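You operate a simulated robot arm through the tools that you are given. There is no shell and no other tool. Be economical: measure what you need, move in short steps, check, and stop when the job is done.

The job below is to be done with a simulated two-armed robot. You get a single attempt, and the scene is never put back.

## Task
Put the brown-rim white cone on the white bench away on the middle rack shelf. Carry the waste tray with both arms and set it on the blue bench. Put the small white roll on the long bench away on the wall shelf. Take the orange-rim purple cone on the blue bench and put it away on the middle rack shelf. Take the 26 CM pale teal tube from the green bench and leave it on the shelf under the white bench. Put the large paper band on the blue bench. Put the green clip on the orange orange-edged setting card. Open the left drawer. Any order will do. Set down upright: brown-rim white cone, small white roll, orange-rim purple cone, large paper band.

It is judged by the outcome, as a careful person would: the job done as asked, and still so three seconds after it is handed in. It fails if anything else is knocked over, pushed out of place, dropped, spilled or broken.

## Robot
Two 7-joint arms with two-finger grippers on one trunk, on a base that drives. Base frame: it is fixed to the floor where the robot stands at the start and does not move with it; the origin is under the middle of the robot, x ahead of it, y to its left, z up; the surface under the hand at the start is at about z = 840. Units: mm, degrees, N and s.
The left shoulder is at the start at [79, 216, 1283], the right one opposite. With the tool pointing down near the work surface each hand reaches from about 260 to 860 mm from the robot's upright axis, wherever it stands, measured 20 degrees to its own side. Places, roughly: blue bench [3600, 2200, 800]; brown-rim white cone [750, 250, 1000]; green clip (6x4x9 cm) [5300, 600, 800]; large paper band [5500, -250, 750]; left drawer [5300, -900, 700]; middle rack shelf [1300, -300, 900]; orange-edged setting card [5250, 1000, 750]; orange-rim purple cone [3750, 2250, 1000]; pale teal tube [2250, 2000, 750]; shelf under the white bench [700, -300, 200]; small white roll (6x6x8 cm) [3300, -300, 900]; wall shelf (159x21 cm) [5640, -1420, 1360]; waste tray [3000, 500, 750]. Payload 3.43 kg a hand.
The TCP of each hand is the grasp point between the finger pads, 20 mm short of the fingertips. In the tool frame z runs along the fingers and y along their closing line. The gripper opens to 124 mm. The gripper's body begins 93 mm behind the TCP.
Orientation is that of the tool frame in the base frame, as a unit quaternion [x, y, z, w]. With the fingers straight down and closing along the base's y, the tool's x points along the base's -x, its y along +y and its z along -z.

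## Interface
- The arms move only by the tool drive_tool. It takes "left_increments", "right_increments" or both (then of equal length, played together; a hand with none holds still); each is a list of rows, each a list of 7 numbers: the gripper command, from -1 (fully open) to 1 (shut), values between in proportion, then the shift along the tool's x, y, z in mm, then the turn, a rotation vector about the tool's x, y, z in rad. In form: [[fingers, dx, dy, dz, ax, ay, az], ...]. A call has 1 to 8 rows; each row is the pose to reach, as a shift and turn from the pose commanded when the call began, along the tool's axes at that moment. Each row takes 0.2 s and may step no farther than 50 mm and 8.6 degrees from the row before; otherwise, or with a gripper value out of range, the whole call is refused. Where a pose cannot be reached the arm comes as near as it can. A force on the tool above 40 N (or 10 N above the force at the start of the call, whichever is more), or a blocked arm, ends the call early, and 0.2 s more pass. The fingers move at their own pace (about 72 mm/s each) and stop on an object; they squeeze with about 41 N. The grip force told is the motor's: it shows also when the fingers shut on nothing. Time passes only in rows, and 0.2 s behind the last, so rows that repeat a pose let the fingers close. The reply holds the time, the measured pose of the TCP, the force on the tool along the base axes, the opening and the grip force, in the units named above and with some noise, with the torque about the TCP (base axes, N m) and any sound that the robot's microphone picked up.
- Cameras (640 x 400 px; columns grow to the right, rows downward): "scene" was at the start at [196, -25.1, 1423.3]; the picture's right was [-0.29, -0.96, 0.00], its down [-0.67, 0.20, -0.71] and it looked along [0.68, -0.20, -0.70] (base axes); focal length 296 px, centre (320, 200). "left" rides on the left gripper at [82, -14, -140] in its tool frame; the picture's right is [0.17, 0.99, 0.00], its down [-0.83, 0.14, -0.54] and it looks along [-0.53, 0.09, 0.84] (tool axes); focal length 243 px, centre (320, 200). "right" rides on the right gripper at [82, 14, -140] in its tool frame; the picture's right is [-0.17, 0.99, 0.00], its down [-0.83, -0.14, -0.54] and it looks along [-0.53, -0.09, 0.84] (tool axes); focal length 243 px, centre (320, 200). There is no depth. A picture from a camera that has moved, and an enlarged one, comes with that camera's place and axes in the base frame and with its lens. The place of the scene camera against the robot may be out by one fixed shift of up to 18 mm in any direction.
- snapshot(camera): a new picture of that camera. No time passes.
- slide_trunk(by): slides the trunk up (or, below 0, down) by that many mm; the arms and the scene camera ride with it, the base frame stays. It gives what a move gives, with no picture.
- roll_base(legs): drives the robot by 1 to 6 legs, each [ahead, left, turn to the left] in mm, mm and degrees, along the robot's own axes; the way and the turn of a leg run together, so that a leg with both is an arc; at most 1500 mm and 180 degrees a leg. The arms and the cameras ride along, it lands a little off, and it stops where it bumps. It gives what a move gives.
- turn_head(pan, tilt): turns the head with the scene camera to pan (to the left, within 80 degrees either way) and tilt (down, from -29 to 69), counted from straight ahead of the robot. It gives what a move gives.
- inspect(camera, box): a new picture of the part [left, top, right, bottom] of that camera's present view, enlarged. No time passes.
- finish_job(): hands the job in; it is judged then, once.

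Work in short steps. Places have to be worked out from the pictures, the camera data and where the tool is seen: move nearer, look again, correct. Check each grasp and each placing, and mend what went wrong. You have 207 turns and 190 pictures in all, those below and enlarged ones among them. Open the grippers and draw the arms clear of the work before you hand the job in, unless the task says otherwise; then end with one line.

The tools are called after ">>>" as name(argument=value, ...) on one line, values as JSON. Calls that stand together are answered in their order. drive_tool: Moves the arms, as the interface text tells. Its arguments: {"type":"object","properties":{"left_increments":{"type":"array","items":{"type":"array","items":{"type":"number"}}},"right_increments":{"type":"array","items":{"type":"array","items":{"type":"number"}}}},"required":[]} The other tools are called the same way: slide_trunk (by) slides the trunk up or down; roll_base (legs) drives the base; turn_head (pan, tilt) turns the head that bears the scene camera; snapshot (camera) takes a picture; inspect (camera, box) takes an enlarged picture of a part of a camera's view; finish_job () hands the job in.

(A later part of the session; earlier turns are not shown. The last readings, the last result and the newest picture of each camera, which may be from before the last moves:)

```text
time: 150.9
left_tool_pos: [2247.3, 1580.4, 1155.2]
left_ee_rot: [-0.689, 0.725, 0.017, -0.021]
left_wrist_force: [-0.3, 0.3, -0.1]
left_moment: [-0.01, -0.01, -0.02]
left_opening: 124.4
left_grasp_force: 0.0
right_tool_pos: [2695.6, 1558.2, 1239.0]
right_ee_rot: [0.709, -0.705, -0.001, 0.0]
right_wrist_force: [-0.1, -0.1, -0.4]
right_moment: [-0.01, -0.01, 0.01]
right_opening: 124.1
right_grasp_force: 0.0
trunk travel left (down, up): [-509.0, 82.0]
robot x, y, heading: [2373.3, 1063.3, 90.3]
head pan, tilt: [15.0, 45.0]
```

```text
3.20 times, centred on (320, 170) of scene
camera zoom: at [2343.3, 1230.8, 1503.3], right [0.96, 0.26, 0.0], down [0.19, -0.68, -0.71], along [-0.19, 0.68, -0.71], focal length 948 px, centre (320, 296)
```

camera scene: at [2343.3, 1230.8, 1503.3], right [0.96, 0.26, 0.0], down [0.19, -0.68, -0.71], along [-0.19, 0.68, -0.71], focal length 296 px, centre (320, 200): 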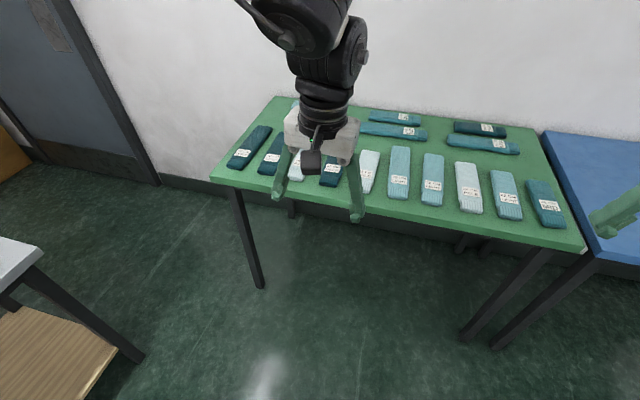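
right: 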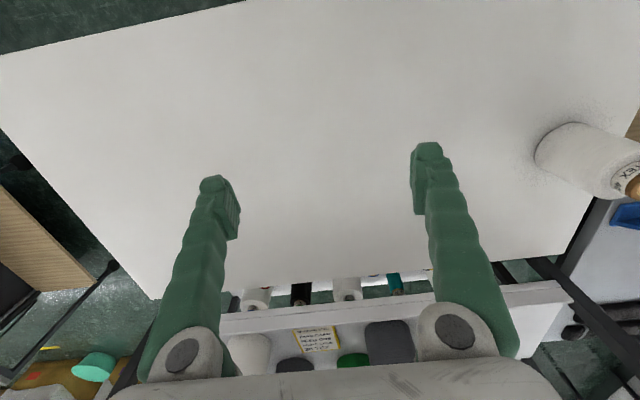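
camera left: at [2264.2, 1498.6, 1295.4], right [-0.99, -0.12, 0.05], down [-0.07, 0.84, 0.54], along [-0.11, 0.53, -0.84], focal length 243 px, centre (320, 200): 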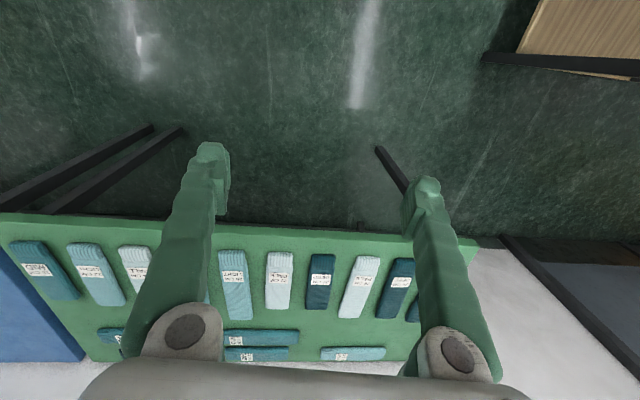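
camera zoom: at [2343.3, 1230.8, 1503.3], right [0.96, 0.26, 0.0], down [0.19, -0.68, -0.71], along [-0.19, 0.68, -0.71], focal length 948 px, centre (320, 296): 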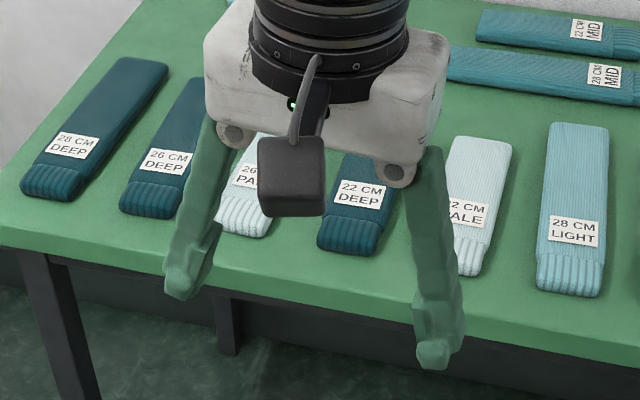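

26 CM PALE is found, roughly at (2035, 2145). I drive so the left hand hovers near it.

>>> roll_base(legs=[[440, 190, 0]])

>>> snapshot(camera="left")

>>> snapshot(camera="scene")

```text
time: 154.1
left_tool_pos: [2060.2, 2012.2, 1156.7]
left_ee_rot: [-0.686, 0.728, 0.018, -0.02]
left_wrist_force: [0.3, 0.3, -0.9]
left_moment: [0.02, 0.01, -0.03]
left_opening: 123.8
left_grasp_force: 0.0
right_tool_pos: [2508.7, 1982.4, 1239.9]
right_ee_rot: [-0.705, 0.709, 0.0, 0.001]
right_wrist_force: [0.5, -0.3, 0.5]
right_moment: [0.05, 0.03, 0.02]
right_opening: 124.1
right_grasp_force: 0.0
trunk travel left (down, up): [-509.0, 82.0]
robot x, y, heading: [2175.7, 1497.1, 89.7]
head pan, tilt: [15.0, 45.0]
```

```text
134 pictures are left
camera left: at [2076.1, 1928.8, 1295.8], right [-0.99, -0.11, 0.05], down [-0.06, 0.84, 0.54], along [-0.1, 0.54, -0.84], focal length 243 px, centre (320, 200)
```

left: 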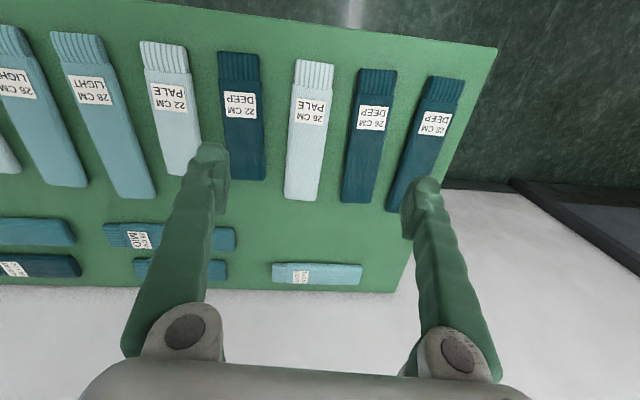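

```text
133 pictures are left
camera scene: at [2152.3, 1660.1, 1503.5], right [0.97, 0.25, 0.0], down [0.18, -0.68, -0.71], along [-0.18, 0.68, -0.71], focal length 296 px, centre (320, 200)
```

scene: 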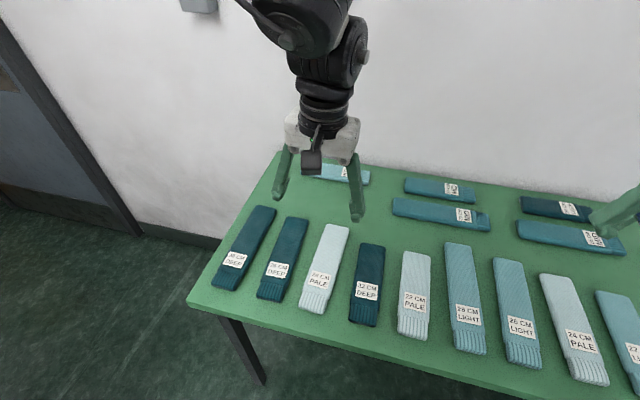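

Triangulation puts the tube top at z≈863, centre (2061,2081), aligned with y; neighbours are ~36 mm away so I use a part-opened gripper (~86 mm). Descend to a hover.

>>> drive_tool(left_increments=[[-0.39, -15, 0, 40, 0.027, 0, -0.028], [-0.39, -35, -1, 80, 0.054, 0, -0.056], [-0.39, -60, -1, 115, 0.054, 0, -0.056], [-0.39, -69, -1, 160, 0.054, 0, -0.056], [-0.39, -69, -1, 200, 0.054, 0, -0.056]])

>>> snapshot(camera="left")

```text
time: 155.3
left_tool_pos: [2088.0, 2042.3, 965.7]
left_ee_rot: [0.711, -0.703, -0.002, 0.0]
left_wrist_force: [-0.1, 1.0, -0.9]
left_moment: [-0.01, -0.01, 0.04]
left_opening: 86.2
left_grasp_force: 0.0
left hand out of reach, approached as far as the arm can: row 2, 3, 4, 5
right_tool_pos: [2507.4, 1984.3, 1237.6]
right_ee_rot: [-0.705, 0.709, 0.0, 0.0]
right_wrist_force: [0.5, 0.3, -0.3]
right_moment: [-0.01, -0.01, -0.01]
right_opening: 124.1
right_grasp_force: 0.2
trunk travel left (down, up): [-509.0, 82.0]
robot x, y, heading: [2175.1, 1494.6, 89.8]
head pan, tilt: [15.0, 45.0]
```

```text
132 pictures are left
camera left: at [2101.9, 1959.8, 1105.7], right [-0.98, -0.18, 0.0], down [-0.15, 0.83, 0.54], along [-0.1, 0.53, -0.84], focal length 243 px, centre (320, 200)
```

left: 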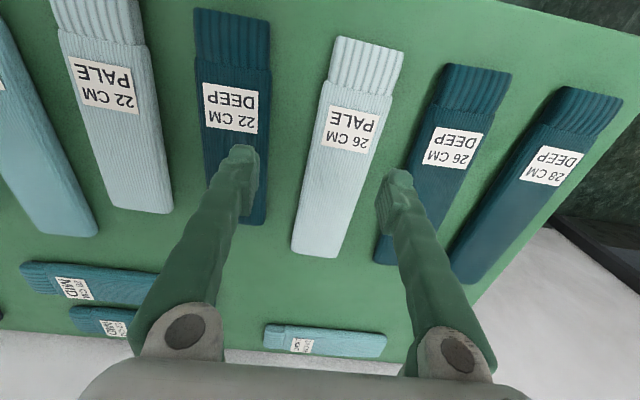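

Tube centre confirmed (2060,2077). I use the base for the remaining shift.

>>> roll_base(legs=[[36, 27, 0]])

>>> drive_tool(left_increments=[[-0.39, 0, 0, 40, 0, 0, 0], [-0.39, 0, 0, 75, 0, 0, 0], [-0.39, 0, 0, 90, 0, 0, 0]])

>>> snapshot(camera="left")

```text
time: 156.3
left_tool_pos: [2060.9, 2076.8, 967.8]
left_ee_rot: [0.711, -0.703, -0.003, 0.0]
left_wrist_force: [-0.4, -0.5, -0.5]
left_moment: [0.03, 0.02, -0.01]
left_opening: 86.2
left_grasp_force: 0.1
right_tool_pos: [2481.3, 2019.3, 1240.2]
right_ee_rot: [-0.706, 0.709, 0.001, 0.001]
right_wrist_force: [-0.1, -0.7, 0.1]
right_moment: [0.04, 0.03, 0.04]
right_opening: 124.3
right_grasp_force: 0.0
trunk travel left (down, up): [-509.0, 82.0]
robot x, y, heading: [2146.2, 1529.8, 89.8]
head pan, tilt: [15.0, 45.0]
```

```text
time: 157.2
left_tool_pos: [2072.9, 2060.2, 883.1]
left_ee_rot: [0.713, -0.701, -0.003, 0.001]
left_wrist_force: [0.0, -0.5, -1.1]
left_moment: [-0.01, -0.01, -0.01]
left_opening: 86.1
left_grasp_force: 0.2
left hand out of reach, approached as far as the arm can: row 1, 2, 3
right_tool_pos: [2479.8, 2021.6, 1240.2]
right_ee_rot: [-0.706, 0.708, 0.0, -0.001]
right_wrist_force: [0.2, -0.1, -0.2]
right_moment: [-0.01, -0.04, 0.01]
right_opening: 124.1
right_grasp_force: 0.1
trunk travel left (down, up): [-509.0, 82.0]
robot x, y, heading: [2149.7, 1533.0, 89.7]
head pan, tilt: [15.0, 45.0]
```

```text
131 pictures are left
camera left: at [2089.0, 1977.0, 1022.8], right [-0.98, -0.18, 0.0], down [-0.15, 0.82, 0.54], along [-0.1, 0.54, -0.84], focal length 243 px, centre (320, 200)
```

left: 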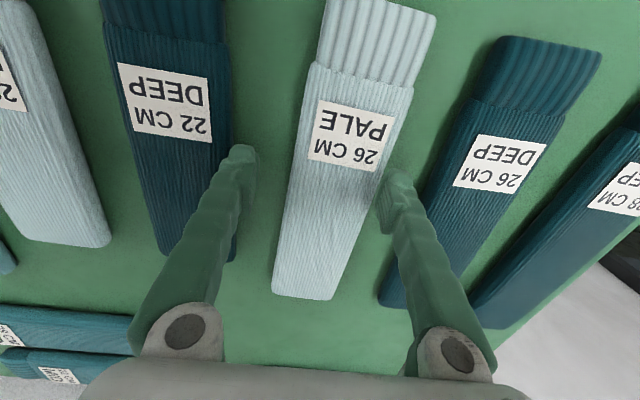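

I shift the base 12 mm left, then lower with the trunk, which keeps the arm's shape.

>>> roll_base(legs=[[0, 12, 0]])

>>> slide_trunk(by=-24)

>>> snapshot(camera="left")

```text
time: 158.0
left_tool_pos: [2064.9, 2058.1, 883.9]
left_ee_rot: [0.712, -0.702, -0.006, 0.001]
left_wrist_force: [0.3, 0.2, 0.2]
left_moment: [0.0, 0.01, -0.01]
left_opening: 86.1
left_grasp_force: 0.1
right_tool_pos: [2471.2, 2021.5, 1238.2]
right_ee_rot: [-0.705, 0.709, 0.001, 0.0]
right_wrist_force: [0.2, 0.0, -0.2]
right_moment: [-0.02, 0.04, 0.01]
right_opening: 123.5
right_grasp_force: 0.0
trunk travel left (down, up): [-509.0, 82.0]
robot x, y, heading: [2137.6, 1531.4, 89.7]
head pan, tilt: [15.0, 45.0]
```

```text
time: 158.7
left_tool_pos: [2062.9, 2060.3, 860.0]
left_ee_rot: [0.714, -0.701, -0.005, -0.001]
left_wrist_force: [0.1, 0.0, 1.1]
left_moment: [-0.04, 0.05, -0.06]
left_opening: 86.1
left_grasp_force: 0.0
right_tool_pos: [2469.5, 2021.4, 1215.3]
right_ee_rot: [-0.705, 0.709, 0.001, 0.0]
right_wrist_force: [-0.1, -0.6, 0.3]
right_moment: [0.03, 0.01, -0.01]
right_opening: 123.6
right_grasp_force: 0.0
trunk travel left (down, up): [-485.0, 106.0]
robot x, y, heading: [2140.4, 1529.3, 89.5]
head pan, tilt: [15.0, 45.0]
```

```text
130 pictures are left
camera left: at [2078.0, 1976.1, 999.1], right [-0.98, -0.18, 0.0], down [-0.15, 0.82, 0.55], along [-0.1, 0.54, -0.84], focal length 243 px, centre (320, 200)
```

left: 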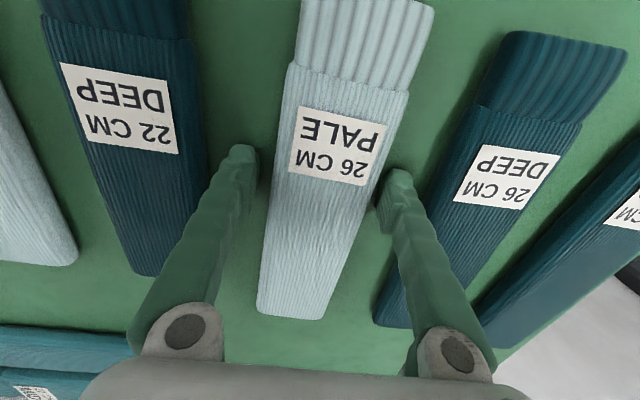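

Centred and low. Close and lift with the trunk.

>>> drive_tool(left_increments=[[1, 0, 0, 0, 0, 0, 0], [1, 0, 0, 0, 0, 0, 0], [1, 0, 0, 0, 0, 0, 0]])

>>> slide_trunk(by=106)

>>> snapshot(camera="left")

```text
time: 159.5
left_tool_pos: [2063.6, 2058.4, 860.9]
left_ee_rot: [0.713, -0.701, -0.005, 0.0]
left_wrist_force: [0.6, 0.6, -0.5]
left_moment: [0.02, -0.01, -0.01]
left_opening: 67.9
left_grasp_force: 41.2
right_tool_pos: [2469.3, 2021.3, 1216.3]
right_ee_rot: [-0.705, 0.709, 0.0, 0.0]
right_wrist_force: [0.0, -0.4, -1.0]
right_moment: [-0.02, 0.03, 0.02]
right_opening: 124.0
right_grasp_force: 0.0
trunk travel left (down, up): [-485.0, 106.0]
robot x, y, heading: [2137.7, 1531.9, 89.7]
head pan, tilt: [15.0, 45.0]
```

```text
time: 160.9
left_tool_pos: [2063.0, 2108.4, 1097.9]
left_ee_rot: [0.708, -0.695, -0.09, -0.088]
left_wrist_force: [0.0, 0.0, -0.4]
left_moment: [-0.01, 0.01, -0.01]
left_opening: 67.6
left_grasp_force: 41.3
right_tool_pos: [2469.4, 2021.6, 1318.3]
right_ee_rot: [-0.705, 0.709, 0.0, -0.001]
right_wrist_force: [0.4, 0.2, -1.0]
right_moment: [-0.05, 0.0, -0.02]
right_opening: 124.2
right_grasp_force: 0.0
trunk travel left (down, up): [-591.0, 0.0]
robot x, y, heading: [2138.4, 1531.3, 89.9]
head pan, tilt: [15.0, 45.0]
```

```text
129 pictures are left
camera left: at [2079.1, 1993.8, 1213.1], right [-0.98, -0.18, -0.04], down [-0.15, 0.67, 0.73], along [-0.1, 0.72, -0.68], focal length 243 px, centre (320, 200)
```

left: 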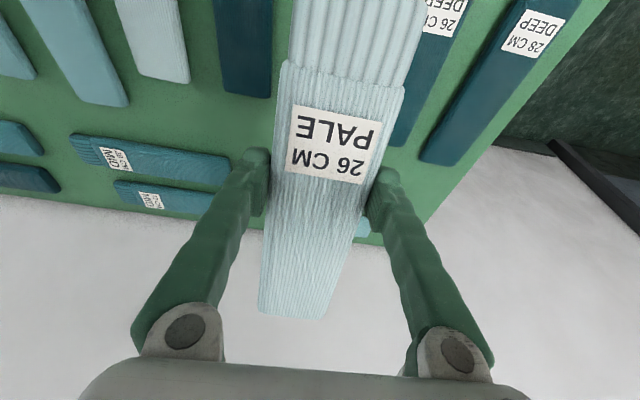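

The 26 CM tube is held securely. Now back out and move along to the blue bench for the purple cone (right hand).

>>> roll_base(legs=[[-270, 0, 0], [0, -1400, 0]])

>>> turn_head(pan=-10, tilt=38)

>>> snapshot(camera="scene")

>>> snapshot(camera="right")

```text
time: 181.3
left_tool_pos: [3464.3, 1810.3, 1100.3]
left_ee_rot: [-0.698, 0.705, 0.089, 0.092]
left_wrist_force: [-1.0, 0.6, -0.5]
left_moment: [0.01, 0.04, -0.03]
left_opening: 67.8
left_grasp_force: 41.0
right_tool_pos: [3867.3, 1711.1, 1320.6]
right_ee_rot: [-0.695, 0.719, 0.001, 0.0]
right_wrist_force: [0.5, 0.2, 0.0]
right_moment: [-0.01, 0.02, 0.02]
right_opening: 124.2
right_grasp_force: 0.1
trunk travel left (down, up): [-591.0, 0.0]
robot x, y, heading: [3523.2, 1228.6, 88.4]
head pan, tilt: [15.0, 45.0]
```

```text
time: 182.2
left_tool_pos: [3463.3, 1809.4, 1100.2]
left_ee_rot: [-0.698, 0.704, 0.089, 0.091]
left_wrist_force: [-0.2, 0.2, -0.3]
left_moment: [-0.02, 0.03, -0.04]
left_opening: 67.6
left_grasp_force: 41.2
right_tool_pos: [3866.8, 1709.8, 1321.6]
right_ee_rot: [-0.695, 0.719, 0.001, 0.001]
right_wrist_force: [0.7, 0.5, 0.2]
right_moment: [0.0, -0.01, -0.02]
right_opening: 123.9
right_grasp_force: 0.1
trunk travel left (down, up): [-591.0, 0.0]
robot x, y, heading: [3519.3, 1230.8, 87.9]
head pan, tilt: [-10.0, 38.0]
```

```text
128 pictures are left
camera scene: at [3535.0, 1319.5, 1603.8], right [0.98, -0.21, 0.0], down [-0.13, -0.6, -0.79], along [0.16, 0.77, -0.62], focal length 296 px, centre (320, 200)
```

scene: 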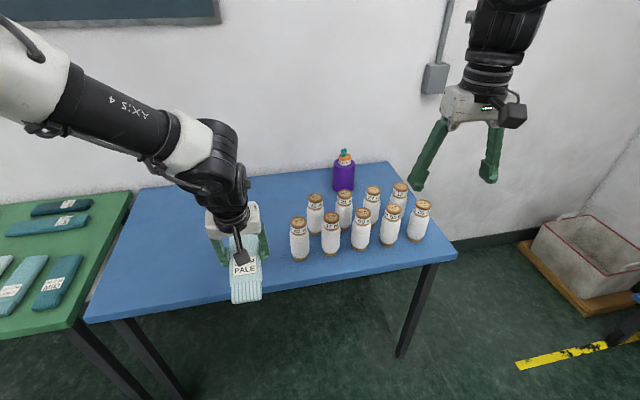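

```text
127 pictures are left
camera right: at [3850.2, 1629.4, 1461.8], right [-0.98, 0.2, 0.0], down [0.17, 0.82, 0.54], along [0.11, 0.53, -0.84], focal length 243 px, centre (320, 200)
```

right: 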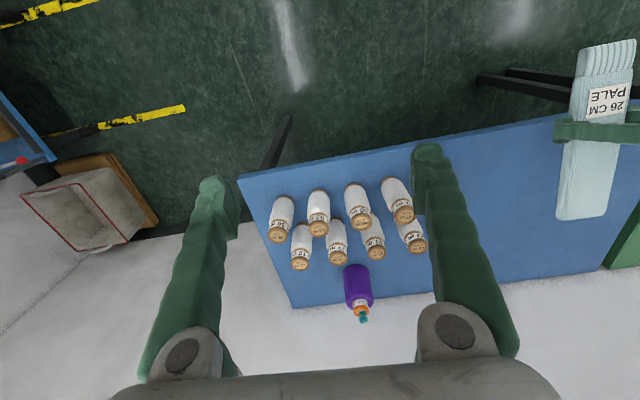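

The purple cone stands behind the white group near the wall, about (3862, 2350). I zoom in from both cameras for its shape.

>>> inspect(camera="scene", box=[290, 130, 450, 270])

>>> inspect(camera="right", box=[250, 160, 430, 340])

```text
2.86 times, centred on (370, 200) of scene
camera zoom: at [3535.0, 1319.5, 1603.8], right [0.98, -0.21, 0.0], down [-0.13, -0.6, -0.79], along [0.16, 0.77, -0.62], focal length 847 px, centre (177, 200)
```

zoom: 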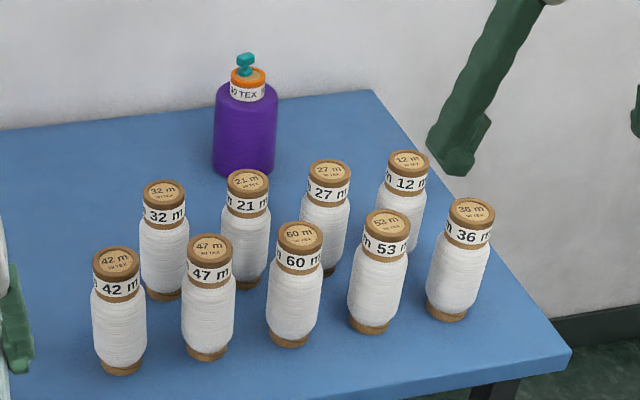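

```text
2.22 times, centred on (340, 250) of right
camera zoom: at [3850.2, 1629.4, 1461.8], right [-0.98, 0.2, 0.0], down [0.17, 0.82, 0.54], along [0.11, 0.53, -0.84], focal length 539 px, centre (276, 89)
```

zoom: 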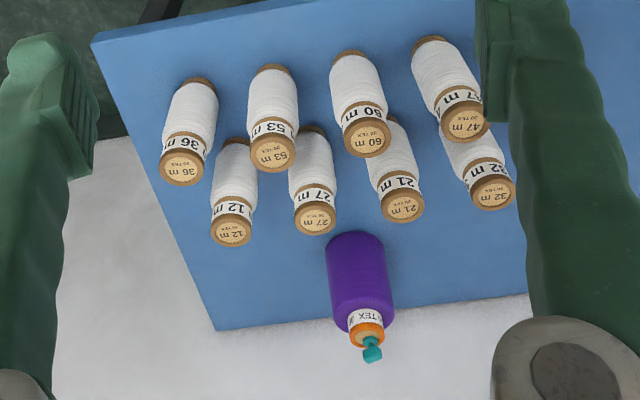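

I approach the bench, lower the trunk a bit, and pitch the right hand 45° toward the purple cone.

>>> roll_base(legs=[[370, -40, 2]])

>>> slide_trunk(by=-100)

>>> drive_tool(right_increments=[[-1, 0, 0, 0, 0, -0.131, 0], [-1, -10, 0, 10, 0, -0.262, 0], [-1, -20, 0, 20, 0, -0.393, 0], [-1, -35, 0, 35, 0, -0.524, 0], [-1, -55, 0, 50, 0, -0.655, 0], [-1, -80, 0, 70, 0, -0.785, 0]])

>>> snapshot(camera="right")

>>> snapshot(camera="scene")

```text
time: 185.0
left_tool_pos: [3486.6, 2168.9, 1100.9]
left_ee_rot: [0.712, -0.69, -0.092, -0.09]
left_wrist_force: [-0.3, -0.1, -0.4]
left_moment: [0.0, 0.0, 0.03]
left_opening: 67.8
left_grasp_force: 41.0
right_tool_pos: [3891.8, 2086.9, 1320.9]
right_ee_rot: [0.709, -0.705, -0.001, -0.002]
right_wrist_force: [-0.4, 0.0, -0.6]
right_moment: [0.04, -0.02, 0.0]
right_opening: 123.9
right_grasp_force: 0.0
trunk travel left (down, up): [-591.0, 0.0]
robot x, y, heading: [3565.7, 1594.5, 90.4]
head pan, tilt: [-10.0, 38.0]
```

```text
time: 186.3
left_tool_pos: [3485.2, 2170.4, 1001.1]
left_ee_rot: [0.712, -0.69, -0.092, -0.09]
left_wrist_force: [1.1, -0.3, 0.3]
left_moment: [0.01, 0.01, -0.01]
left_opening: 67.9
left_grasp_force: 41.5
right_tool_pos: [3891.7, 2087.4, 1222.7]
right_ee_rot: [0.709, -0.705, -0.001, -0.002]
right_wrist_force: [-0.2, 0.6, 0.2]
right_moment: [0.0, 0.01, 0.02]
right_opening: 124.1
right_grasp_force: 0.0
trunk travel left (down, up): [-491.0, 100.0]
robot x, y, heading: [3566.1, 1594.0, 90.4]
head pan, tilt: [-10.0, 38.0]
```

```text
time: 187.7
left_tool_pos: [3486.3, 2171.6, 1000.0]
left_ee_rot: [0.712, -0.69, -0.091, -0.089]
left_wrist_force: [-0.6, 0.4, 0.1]
left_moment: [-0.05, 0.03, -0.03]
left_opening: 67.9
left_grasp_force: 40.8
right_tool_pos: [3892.0, 2167.9, 1151.0]
right_ee_rot: [0.655, -0.652, -0.271, -0.27]
right_wrist_force: [0.7, 0.9, 0.5]
right_moment: [-0.06, 0.02, -0.02]
right_opening: 124.0
right_grasp_force: 0.2
trunk travel left (down, up): [-491.0, 100.0]
robot x, y, heading: [3567.9, 1593.6, 90.3]
head pan, tilt: [-10.0, 38.0]
```

```text
124 pictures are left
camera right: at [3879.8, 2012.9, 1192.4], right [-0.99, 0.11, 0.12], down [0.14, 0.21, 0.97], along [0.08, 0.97, -0.22], focal length 243 px, centre (320, 200)
```

right: 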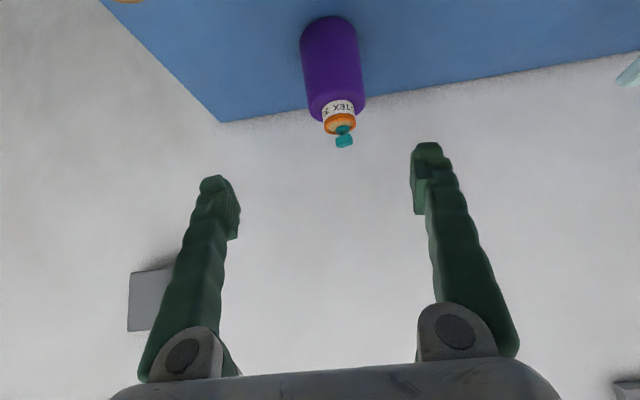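

```text
123 pictures are left
camera scene: at [3576.4, 1780.0, 1491.3], right [0.99, -0.17, 0.0], down [-0.1, -0.61, -0.79], along [0.13, 0.78, -0.62], focal length 296 px, centre (320, 200)
```

scene: 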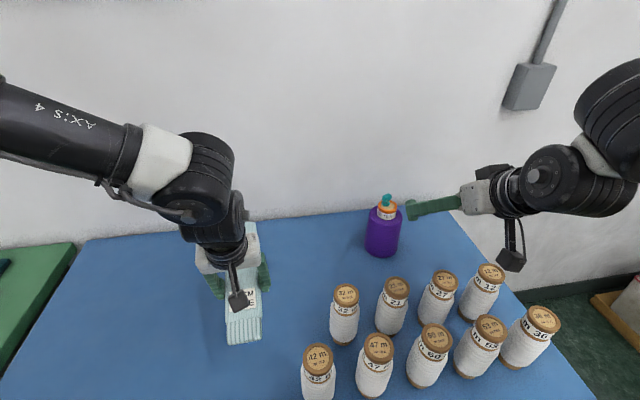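

Purple cone ≈ (3858, 2367), body mid at z≈905. I move to the pre-grasp pose.

>>> drive_tool(right_increments=[[-1, 10, 10, 45, 0, 0, 0], [-1, 20, 20, 90, 0, 0, 0], [-1, 28, 30, 135, 0, 0, 0], [-1, 33, 34, 178, 0, 0, 0]])

>>> snapshot(camera="right")

```text
time: 188.7
left_tool_pos: [3487.1, 2172.1, 999.9]
left_ee_rot: [0.712, -0.691, -0.091, -0.089]
left_wrist_force: [-0.7, 0.4, -0.6]
left_moment: [-0.05, 0.0, -0.03]
left_opening: 68.0
left_grasp_force: 41.4
right_tool_pos: [3857.7, 2272.1, 1002.4]
right_ee_rot: [0.655, -0.651, -0.273, -0.269]
right_wrist_force: [-0.3, 0.1, 0.3]
right_moment: [-0.03, 0.05, 0.01]
right_opening: 124.3
right_grasp_force: 0.1
trunk travel left (down, up): [-491.0, 100.0]
robot x, y, heading: [3564.3, 1593.8, 90.4]
head pan, tilt: [-10.0, 38.0]
```

```text
122 pictures are left
camera right: at [3844.8, 2115.0, 1042.9], right [-0.99, 0.11, 0.12], down [0.14, 0.21, 0.97], along [0.08, 0.97, -0.22], focal length 243 px, centre (320, 200)
```

right: 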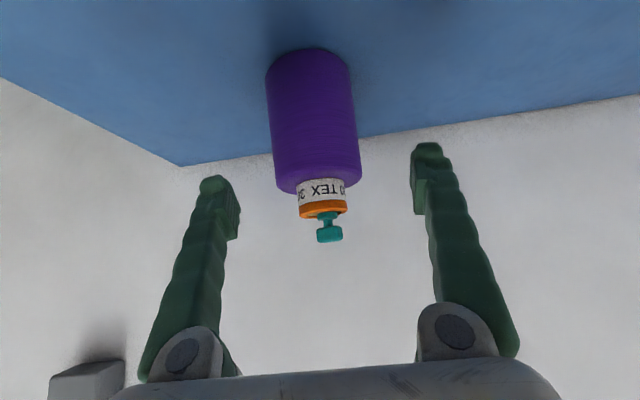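

Aligned. Advance along the fingers, close on the body, then lift slowly.

>>> drive_tool(right_increments=[[-1, 0, -2, 40, 0, 0, 0], [-1, 0, -2, 80, 0, 0, 0], [-1, 0, -2, 115, 0, 0, 0], [-1, 0, -2, 131, 0, 0, 0], [1, 0, -2, 131, 0, 0, 0], [1, 0, -2, 131, 0, 0, 0], [1, 0, -2, 131, 0, 0, 0]])

>>> drive_tool(right_increments=[[1, -3, 0, -3, 0, 0, 0], [1, -6, 0, -6, 0, 0, 0], [1, -10, 0, -10, 0, 0, 0], [1, -15, 0, -15, 0, 0, 0], [1, -21, 0, -21, 0, 0, 0], [1, -27, 0, -27, 0, 0, 0]])

>>> snapshot(camera="right")

```text
time: 190.3
left_tool_pos: [3485.8, 2169.8, 999.0]
left_ee_rot: [0.712, -0.691, -0.091, -0.089]
left_wrist_force: [0.4, -0.4, 0.3]
left_moment: [0.01, 0.01, 0.02]
left_opening: 67.8
left_grasp_force: 41.1
right_tool_pos: [3859.3, 2360.8, 913.0]
right_ee_rot: [0.655, -0.652, -0.272, -0.27]
right_wrist_force: [1.4, 1.0, -0.3]
right_moment: [0.18, -0.15, -0.04]
right_opening: 98.3
right_grasp_force: 40.7
right hand out of reach, approached as far as the arm can: row 4, 5, 6
trunk travel left (down, up): [-491.0, 100.0]
robot x, y, heading: [3566.1, 1599.3, 90.3]
head pan, tilt: [-10.0, 38.0]
```

```text
time: 191.7
left_tool_pos: [3485.4, 2169.5, 1001.0]
left_ee_rot: [0.712, -0.69, -0.092, -0.089]
left_wrist_force: [-0.4, -0.6, -0.2]
left_moment: [0.01, -0.02, 0.01]
left_opening: 67.8
left_grasp_force: 40.9
right_tool_pos: [3858.9, 2362.3, 949.2]
right_ee_rot: [0.655, -0.651, -0.272, -0.27]
right_wrist_force: [0.0, -1.4, -2.9]
right_moment: [-0.01, -0.01, 0.0]
right_opening: 98.2
right_grasp_force: 41.2
trunk travel left (down, up): [-491.0, 100.0]
robot x, y, heading: [3566.1, 1597.6, 90.2]
head pan, tilt: [-10.0, 38.0]
```

```text
121 pictures are left
camera right: at [3845.0, 2206.2, 989.9], right [-0.99, 0.11, 0.12], down [0.14, 0.21, 0.97], along [0.08, 0.97, -0.22], focal length 243 px, centre (320, 200)
```

right: 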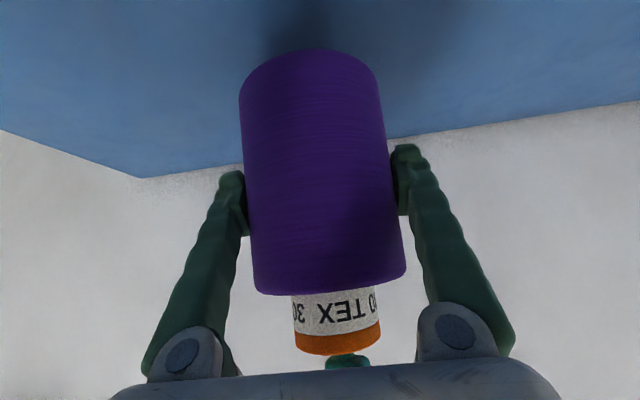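

Held firmly. Raise with the trunk and arm well above the white cones, then back out.

>>> slide_trunk(by=100)

>>> drive_tool(right_increments=[[1, -7, 0, -7, 0, 0, 0], [1, -15, 0, -15, 0, 0, 0], [1, -23, 0, -23, 0, 0, 0], [1, -31, 0, -31, 0, 0, 0], [1, -40, 0, -40, 0, 0, 0], [1, -49, 0, -49, 0, 0, 0]])

>>> roll_base(legs=[[-300, 0, 0]])

>>> snapshot(camera="right")

>>> snapshot(camera="scene")

```text
time: 193.0
left_tool_pos: [3485.5, 2170.5, 1097.1]
left_ee_rot: [0.712, -0.691, -0.09, -0.088]
left_wrist_force: [0.0, 0.2, 0.2]
left_moment: [-0.01, 0.02, 0.0]
left_opening: 67.8
left_grasp_force: 41.1
right_tool_pos: [3859.6, 2384.4, 1226.0]
right_ee_rot: [0.619, -0.615, -0.346, -0.344]
right_wrist_force: [0.1, -0.7, -3.5]
right_moment: [0.05, 0.01, -0.01]
right_opening: 98.2
right_grasp_force: 41.3
trunk travel left (down, up): [-591.0, 0.0]
robot x, y, heading: [3565.8, 1596.5, 90.2]
head pan, tilt: [-10.0, 38.0]
```

```text
time: 194.4
left_tool_pos: [3486.0, 2170.1, 1100.3]
left_ee_rot: [0.713, -0.69, -0.093, -0.088]
left_wrist_force: [0.6, -0.3, -0.3]
left_moment: [0.02, 0.01, -0.01]
left_opening: 67.7
left_grasp_force: 41.2
right_tool_pos: [3859.9, 2366.2, 1297.4]
right_ee_rot: [0.618, -0.614, -0.348, -0.345]
right_wrist_force: [0.6, -0.8, -3.4]
right_moment: [0.05, 0.02, 0.02]
right_opening: 98.2
right_grasp_force: 41.1
trunk travel left (down, up): [-591.0, 0.0]
robot x, y, heading: [3564.9, 1593.5, 90.5]
head pan, tilt: [-10.0, 38.0]
```

```text
time: 196.8
left_tool_pos: [3490.0, 1883.3, 1099.8]
left_ee_rot: [0.711, -0.692, -0.091, -0.089]
left_wrist_force: [0.5, 0.3, -0.4]
left_moment: [-0.02, 0.01, -0.02]
left_opening: 67.6
left_grasp_force: 40.8
right_tool_pos: [3863.8, 2079.3, 1297.0]
right_ee_rot: [0.618, -0.616, -0.347, -0.345]
right_wrist_force: [0.3, -0.2, -2.7]
right_moment: [0.0, -0.02, 0.02]
right_opening: 97.9
right_grasp_force: 41.0
trunk travel left (down, up): [-591.0, 0.0]
robot x, y, heading: [3565.1, 1303.9, 90.1]
head pan, tilt: [-10.0, 38.0]
```

```text
120 pictures are left
camera right: at [3850.8, 1918.1, 1300.4], right [-0.99, 0.08, 0.14], down [0.14, -0.03, 0.99], along [0.09, 1.0, 0.02], focal length 243 px, centre (320, 200)
```

right: 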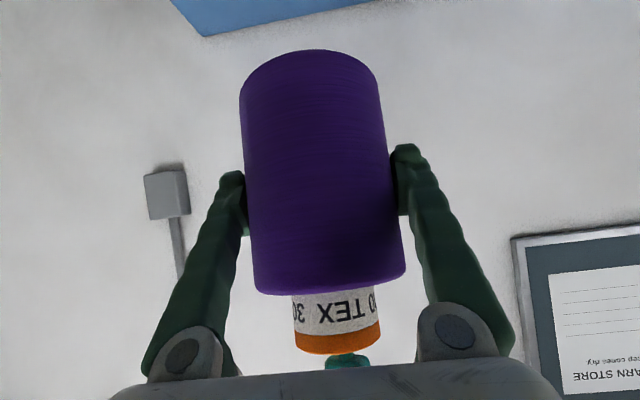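

```text
119 pictures are left
camera scene: at [3578.1, 1398.3, 1603.6], right [0.99, -0.17, 0.0], down [-0.11, -0.61, -0.79], along [0.13, 0.78, -0.62], focal length 296 px, centre (320, 200)
```

scene: 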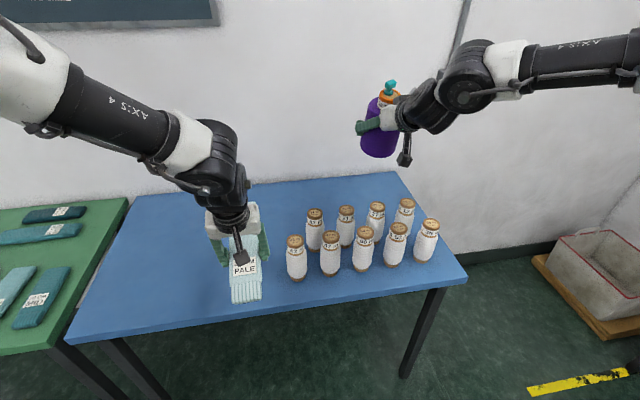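

All white cones stand. The held cone is tipped ~13° from the arm's reach quirk; I straighten the wrist while drawing the hand in.

>>> drive_tool(right_increments=[[1, 15, 0, -8, 0, 0.02, 0], [1, 38, 0, -21, 0, 0.05, 0], [1, 62, 0, -35, 0, 0.08, 0], [1, 88, 0, -50, 0, 0.12, 0], [1, 114, 0, -64, 0, 0.16, 0], [1, 140, 0, -79, 0, 0.19, 0], [1, 163, 0, -92, 0, 0.22, 0], [1, 179, 0, -101, 0, 0.235, 0]])

>>> turn_head(pan=60, tilt=40)

>>> snapshot(camera="scene")

```text
time: 198.6
left_tool_pos: [3489.4, 1881.9, 1101.3]
left_ee_rot: [0.711, -0.692, -0.092, -0.089]
left_wrist_force: [-0.4, -0.8, 0.0]
left_moment: [0.01, 0.01, 0.02]
left_opening: 67.8
left_grasp_force: 41.0
right_tool_pos: [3866.0, 1898.3, 1196.1]
right_ee_rot: [0.654, -0.652, -0.272, -0.271]
right_wrist_force: [0.5, 0.3, -3.0]
right_moment: [-0.03, 0.0, 0.01]
right_opening: 98.0
right_grasp_force: 41.0
trunk travel left (down, up): [-591.0, 0.0]
robot x, y, heading: [3569.7, 1306.0, 90.1]
head pan, tilt: [-10.0, 38.0]
```

```text
time: 200.0
left_tool_pos: [3490.0, 1883.0, 1100.9]
left_ee_rot: [0.711, -0.691, -0.092, -0.089]
left_wrist_force: [-0.6, -0.4, -0.1]
left_moment: [-0.02, 0.0, -0.01]
left_opening: 67.7
left_grasp_force: 41.0
right_tool_pos: [3866.8, 1898.8, 1195.9]
right_ee_rot: [0.653, -0.652, -0.274, -0.271]
right_wrist_force: [0.0, -0.8, -3.7]
right_moment: [-0.05, -0.03, 0.01]
right_opening: 97.9
right_grasp_force: 40.8
trunk travel left (down, up): [-591.0, 0.0]
robot x, y, heading: [3566.3, 1304.7, 90.1]
head pan, tilt: [60.0, 40.0]
```

```text
118 pictures are left
camera scene: at [3489.6, 1353.2, 1600.8], right [0.5, 0.87, 0.0], down [0.56, -0.32, -0.77], along [-0.66, 0.38, -0.64], focal length 296 px, centre (320, 200)
```

scene: 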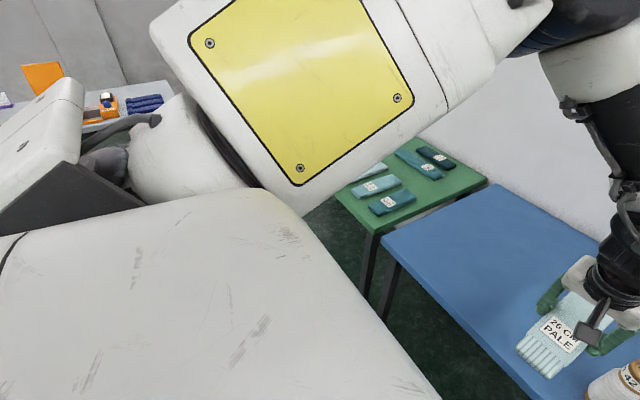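

I retract the left hand (tube) so it clears the rack later, then drive to behind the rack and face it.

>>> drive_tool(left_increments=[[1, 44, 0, -12, 0, 0, 0], [1, 88, 0, -24, 0, 0, 0], [1, 130, 0, -36, 0, 0, 0], [1, 174, 0, -47, 0, 0, 0]])

>>> roll_base(legs=[[0, 1270, 0], [0, 0, 90], [0, 1400, 0], [0, 200, 0]])

>>> turn_head(pan=-5, tilt=35)

>>> snapshot(camera="scene")

>>> snapshot(camera="right")

```text
time: 201.0
left_tool_pos: [3494.1, 1701.4, 1101.7]
left_ee_rot: [0.711, -0.692, -0.092, -0.091]
left_wrist_force: [-0.9, -0.1, 0.2]
left_moment: [0.01, 0.01, 0.01]
left_opening: 67.8
left_grasp_force: 41.1
right_tool_pos: [3866.5, 1896.8, 1196.3]
right_ee_rot: [0.654, -0.652, -0.273, -0.272]
right_wrist_force: [-0.1, -0.3, -2.5]
right_moment: [0.0, -0.02, 0.01]
right_opening: 97.9
right_grasp_force: 40.8
trunk travel left (down, up): [-591.0, 0.0]
robot x, y, heading: [3570.2, 1303.0, 90.2]
head pan, tilt: [60.0, 40.0]
```

```text
time: 244.7
left_tool_pos: [1740.5, -310.7, 1100.6]
left_ee_rot: [0.991, -0.04, -0.128, -0.005]
left_wrist_force: [-0.2, 0.0, -0.3]
left_moment: [0.0, 0.02, 0.0]
left_opening: 67.4
left_grasp_force: 41.0
right_tool_pos: [1584.4, 81.6, 1196.4]
right_ee_rot: [0.922, -0.049, -0.384, -0.02]
right_wrist_force: [0.1, 0.1, -2.9]
right_moment: [-0.01, -0.01, 0.0]
right_opening: 96.4
right_grasp_force: 40.7
trunk travel left (down, up): [-591.0, 0.0]
robot x, y, heading: [2140.3, -279.8, 173.9]
head pan, tilt: [60.0, 40.0]
```

```text
time: 246.0
left_tool_pos: [1739.4, -311.1, 1101.9]
left_ee_rot: [0.991, -0.04, -0.128, -0.005]
left_wrist_force: [0.7, 0.5, 0.5]
left_moment: [-0.01, -0.02, -0.01]
left_opening: 68.1
left_grasp_force: 40.7
right_tool_pos: [1583.5, 81.4, 1194.2]
right_ee_rot: [0.922, -0.049, -0.384, -0.02]
right_wrist_force: [-0.6, 0.0, -2.6]
right_moment: [0.03, 0.02, 0.02]
right_opening: 96.3
right_grasp_force: 41.2
trunk travel left (down, up): [-591.0, 0.0]
robot x, y, heading: [2140.8, -277.0, 173.8]
head pan, tilt: [-5.0, 35.0]
```

```text
117 pictures are left
camera scene: at [2043.2, -264.8, 1608.4], right [0.19, 0.98, 0.0], down [0.56, -0.11, -0.82], along [-0.8, 0.16, -0.57], focal length 296 px, centre (320, 200)
```

scene: 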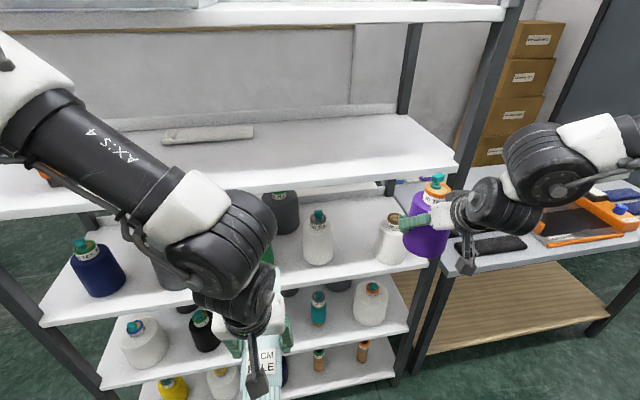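

```text
116 pictures are left
camera right: at [1738.5, 51.8, 1236.8], right [-0.22, -0.97, 0.12], down [-0.19, 0.16, 0.97], along [-0.96, 0.19, -0.22], focal length 243 px, centre (320, 200)
```

right: 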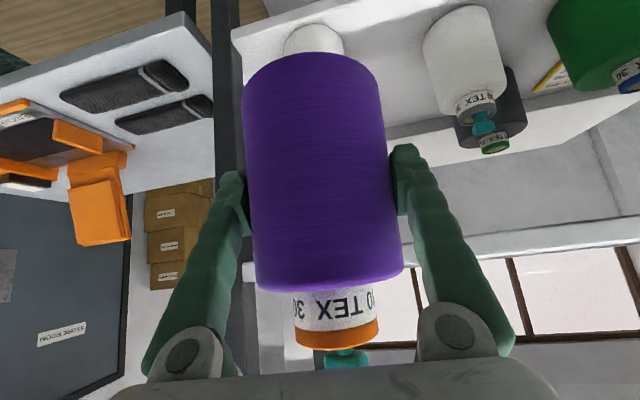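

Purple cone is at 96 mm (slow creep). I lower to shelf level outside the rack and square up to it.

>>> slide_trunk(by=-165)

>>> roll_base(legs=[[0, 0, 6.2], [0, 38, 0]])

>>> snapshot(camera="scene")

>>> snapshot(camera="right")

```text
time: 247.9
left_tool_pos: [1740.0, -312.0, 936.2]
left_ee_rot: [0.991, -0.041, -0.129, -0.006]
left_wrist_force: [0.1, -0.4, 0.3]
left_moment: [0.0, -0.02, 0.01]
left_opening: 67.6
left_grasp_force: 40.6
right_tool_pos: [1583.6, 82.1, 1031.5]
right_ee_rot: [0.921, -0.049, -0.385, -0.02]
right_wrist_force: [-0.7, 0.0, -2.6]
right_moment: [-0.01, 0.0, -0.01]
right_opening: 96.3
right_grasp_force: 40.8
trunk travel left (down, up): [-426.0, 165.0]
robot x, y, heading: [2140.4, -284.8, 174.0]
head pan, tilt: [-5.0, 35.0]
```

```text
time: 249.7
left_tool_pos: [1747.0, -391.5, 936.2]
left_ee_rot: [0.992, 0.013, -0.128, 0.002]
left_wrist_force: [0.2, -0.1, -1.0]
left_moment: [0.02, 0.01, 0.02]
left_opening: 67.6
left_grasp_force: 40.9
right_tool_pos: [1549.9, -18.9, 1030.0]
right_ee_rot: [0.923, 0.001, -0.384, 0.001]
right_wrist_force: [0.3, -0.2, -2.4]
right_moment: [0.0, 0.0, -0.01]
right_opening: 96.1
right_grasp_force: 40.7
trunk travel left (down, up): [-426.0, 165.0]
robot x, y, heading: [2145.4, -320.1, -179.9]
head pan, tilt: [-5.0, 35.0]
```

```text
115 pictures are left
camera scene: at [1921.9, -312.2, 1423.4], right [0.09, 1.0, 0.0], down [0.57, -0.05, -0.82], along [-0.82, 0.07, -0.57], focal length 296 px, centre (320, 200)
```

scene: 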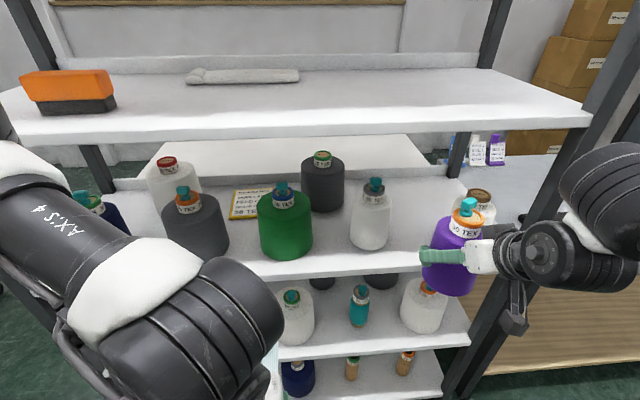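

```text
114 pictures are left
camera right: at [1705.1, -30.7, 1071.6], right [-0.11, -0.99, 0.12], down [-0.2, 0.14, 0.97], along [-0.97, 0.09, -0.22], focal length 243 px, centre (320, 200)
```

right: 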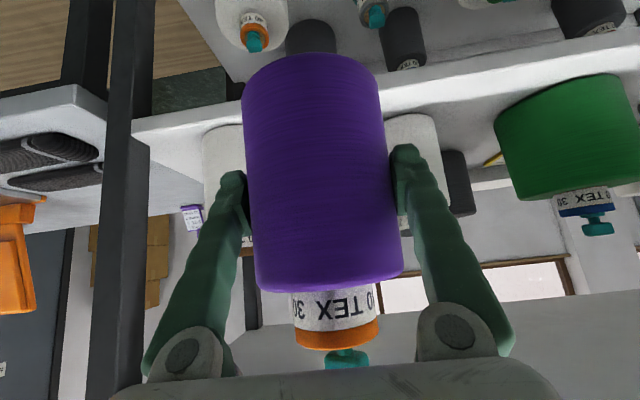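

Numbers agree: existing white at ≈(1357,-134), cone 1 at (1400,103); my slot is y≈-18. I drive in 100 first and look.

>>> roll_base(legs=[[100, 0, 0]])

>>> snapshot(camera="right")

>>> inspect(camera="scene", box=[320, 120, 600, 340])

```text
time: 251.0
left_tool_pos: [1646.0, -392.8, 936.1]
left_ee_rot: [0.992, 0.014, -0.128, 0.001]
left_wrist_force: [-0.6, 0.6, 0.3]
left_moment: [-0.01, -0.01, 0.03]
left_opening: 67.9
left_grasp_force: 41.0
right_tool_pos: [1447.9, -19.5, 1030.7]
right_ee_rot: [0.923, 0.002, -0.385, 0.001]
right_wrist_force: [0.2, -0.3, -2.7]
right_moment: [-0.03, -0.01, -0.01]
right_opening: 96.1
right_grasp_force: 40.7
trunk travel left (down, up): [-426.0, 165.0]
robot x, y, heading: [2042.9, -318.9, -179.8]
head pan, tilt: [-5.0, 35.0]
```

```text
113 pictures are left
camera right: at [1605.4, -32.2, 1072.3], right [-0.11, -0.99, 0.12], down [-0.2, 0.14, 0.97], along [-0.97, 0.08, -0.21], focal length 243 px, centre (320, 200)
```

right: 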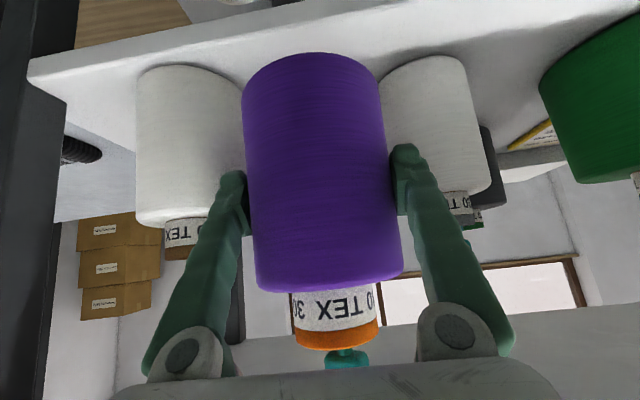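

```text
1.82 times, centred on (460, 230) of scene
camera zoom: at [1823.0, -313.4, 1423.7], right [0.08, 1.0, 0.0], down [0.57, -0.05, -0.82], along [-0.82, 0.07, -0.57], focal length 539 px, centre (66, 146)
```

zoom: 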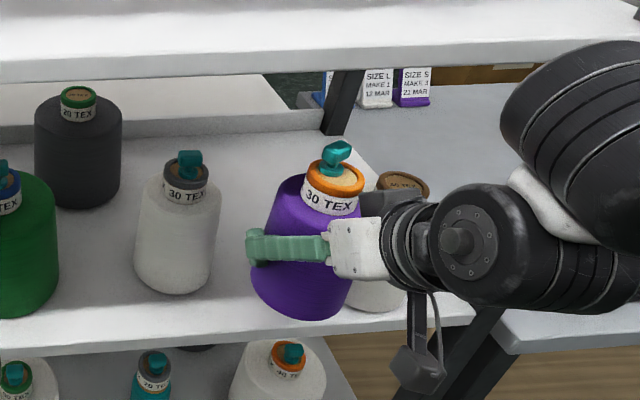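

The slot is centred on me. Drive the last 48 mm in.

>>> roll_base(legs=[[48, 0, 0]])

>>> drive_tool(right_increments=[[1, 4, 0, 4, 0, 0, 0], [1, 8, 0, 8, 0, 0, 0], [1, 12, 0, 12, 0, 0, 0], [1, 16, 0, 16, 0, 0, 0], [1, 20, 0, 20, 0, 0, 0]])

>>> snapshot(camera="right")

>>> inspect(camera="scene", box=[320, 150, 560, 370])

```text
time: 252.0
left_tool_pos: [1600.1, -393.5, 936.6]
left_ee_rot: [0.992, 0.014, -0.128, 0.001]
left_wrist_force: [0.2, -0.2, 0.3]
left_moment: [-0.01, 0.0, 0.02]
left_opening: 67.8
left_grasp_force: 41.3
right_tool_pos: [1402.0, -20.0, 1032.7]
right_ee_rot: [0.923, 0.003, -0.385, 0.002]
right_wrist_force: [-0.2, -0.3, -3.2]
right_moment: [0.0, 0.0, 0.02]
right_opening: 96.1
right_grasp_force: 41.0
trunk travel left (down, up): [-426.0, 165.0]
robot x, y, heading: [1993.6, -318.6, -179.6]
head pan, tilt: [-5.0, 35.0]
```

```text
time: 253.2
left_tool_pos: [1599.2, -393.4, 934.4]
left_ee_rot: [0.992, 0.013, -0.127, 0.0]
left_wrist_force: [-0.4, 0.4, -1.1]
left_moment: [-0.02, 0.01, 0.0]
left_opening: 67.9
left_grasp_force: 40.8
right_tool_pos: [1398.8, -19.6, 1001.6]
right_ee_rot: [0.923, 0.002, -0.384, 0.001]
right_wrist_force: [-0.1, 0.9, -3.1]
right_moment: [0.02, -0.05, 0.01]
right_opening: 96.2
right_grasp_force: 41.0
trunk travel left (down, up): [-426.0, 165.0]
robot x, y, heading: [1992.2, -315.8, -179.8]
head pan, tilt: [-5.0, 35.0]
```

```text
111 pictures are left
camera right: at [1555.5, -31.9, 1042.9], right [-0.11, -0.99, 0.12], down [-0.2, 0.14, 0.97], along [-0.97, 0.08, -0.22], focal length 243 px, centre (320, 200)
```

right: 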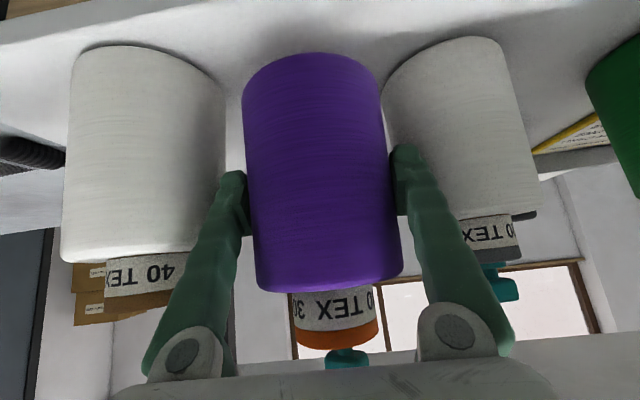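

```text
1.82 times, centred on (440, 260) of scene
camera zoom: at [1773.9, -313.7, 1423.4], right [0.08, 1.0, 0.0], down [0.57, -0.05, -0.82], along [-0.82, 0.07, -0.57], focal length 539 px, centre (102, 91)
```

zoom: 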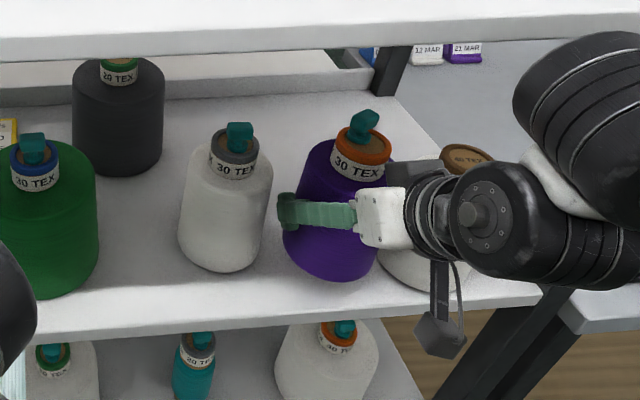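

Well centred between its neighbours. Lower the last bit until contact.

>>> drive_tool(right_increments=[[1, 3, 0, 3, 0, 0, 0], [1, 6, 0, 6, 0, 0, 0], [1, 9, 0, 9, 0, 0, 0], [1, 12, 0, 12, 0, 0, 0], [1, 15, 0, 15, 0, 0, 0]])

```text
time: 254.4
left_tool_pos: [1598.6, -393.3, 935.9]
left_ee_rot: [0.992, 0.014, -0.128, 0.001]
left_wrist_force: [-0.5, 0.5, -0.6]
left_moment: [0.01, -0.04, -0.01]
left_opening: 68.0
left_grasp_force: 41.3
right_tool_pos: [1398.6, -21.2, 981.2]
right_ee_rot: [0.923, 0.004, -0.384, 0.002]
right_wrist_force: [0.2, 0.2, -2.9]
right_moment: [0.01, -0.03, -0.03]
right_opening: 96.0
right_grasp_force: 40.9
trunk travel left (down, up): [-426.0, 165.0]
robot x, y, heading: [1991.2, -314.5, -179.8]
head pan, tilt: [-5.0, 35.0]
```

No contact yet; continue in finer steps.

>>> drive_tool(right_increments=[[1, 2, 0, 2, 0, 0, 0], [1, 4, 0, 4, 0, 0, 0], [1, 6, 0, 6, 0, 0, 0], [1, 8, 0, 8, 0, 0, 0], [1, 10, 0, 10, 0, 0, 0]])

>>> snapshot(camera="right")

```text
time: 255.6
left_tool_pos: [1601.6, -393.2, 939.1]
left_ee_rot: [0.992, 0.013, -0.129, 0.001]
left_wrist_force: [0.4, 0.8, 0.7]
left_moment: [0.01, 0.0, 0.02]
left_opening: 67.8
left_grasp_force: 40.8
right_tool_pos: [1401.7, -19.6, 972.4]
right_ee_rot: [0.921, 0.003, -0.39, 0.0]
right_wrist_force: [8.8, 6.9, 32.7]
right_moment: [2.11, -0.63, -0.32]
right_opening: 96.2
right_grasp_force: 41.4
trunk travel left (down, up): [-426.0, 165.0]
robot x, y, heading: [1992.2, -314.5, -180.0]
head pan, tilt: [-5.0, 35.0]
```

```text
109 pictures are left
camera right: at [1559.2, -32.8, 1011.8], right [-0.11, -0.99, 0.12], down [-0.19, 0.14, 0.97], along [-0.98, 0.09, -0.2], focal length 243 px, centre (320, 200)
```

right: 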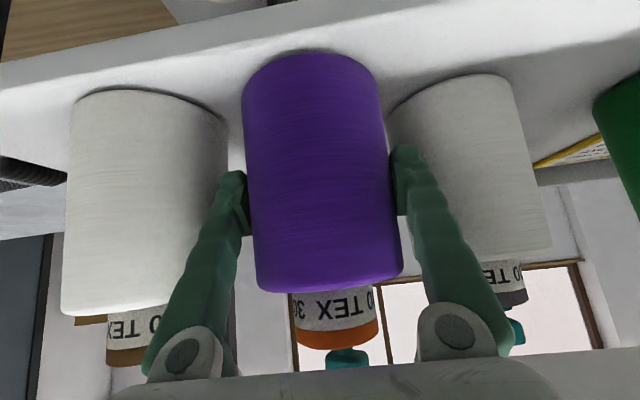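

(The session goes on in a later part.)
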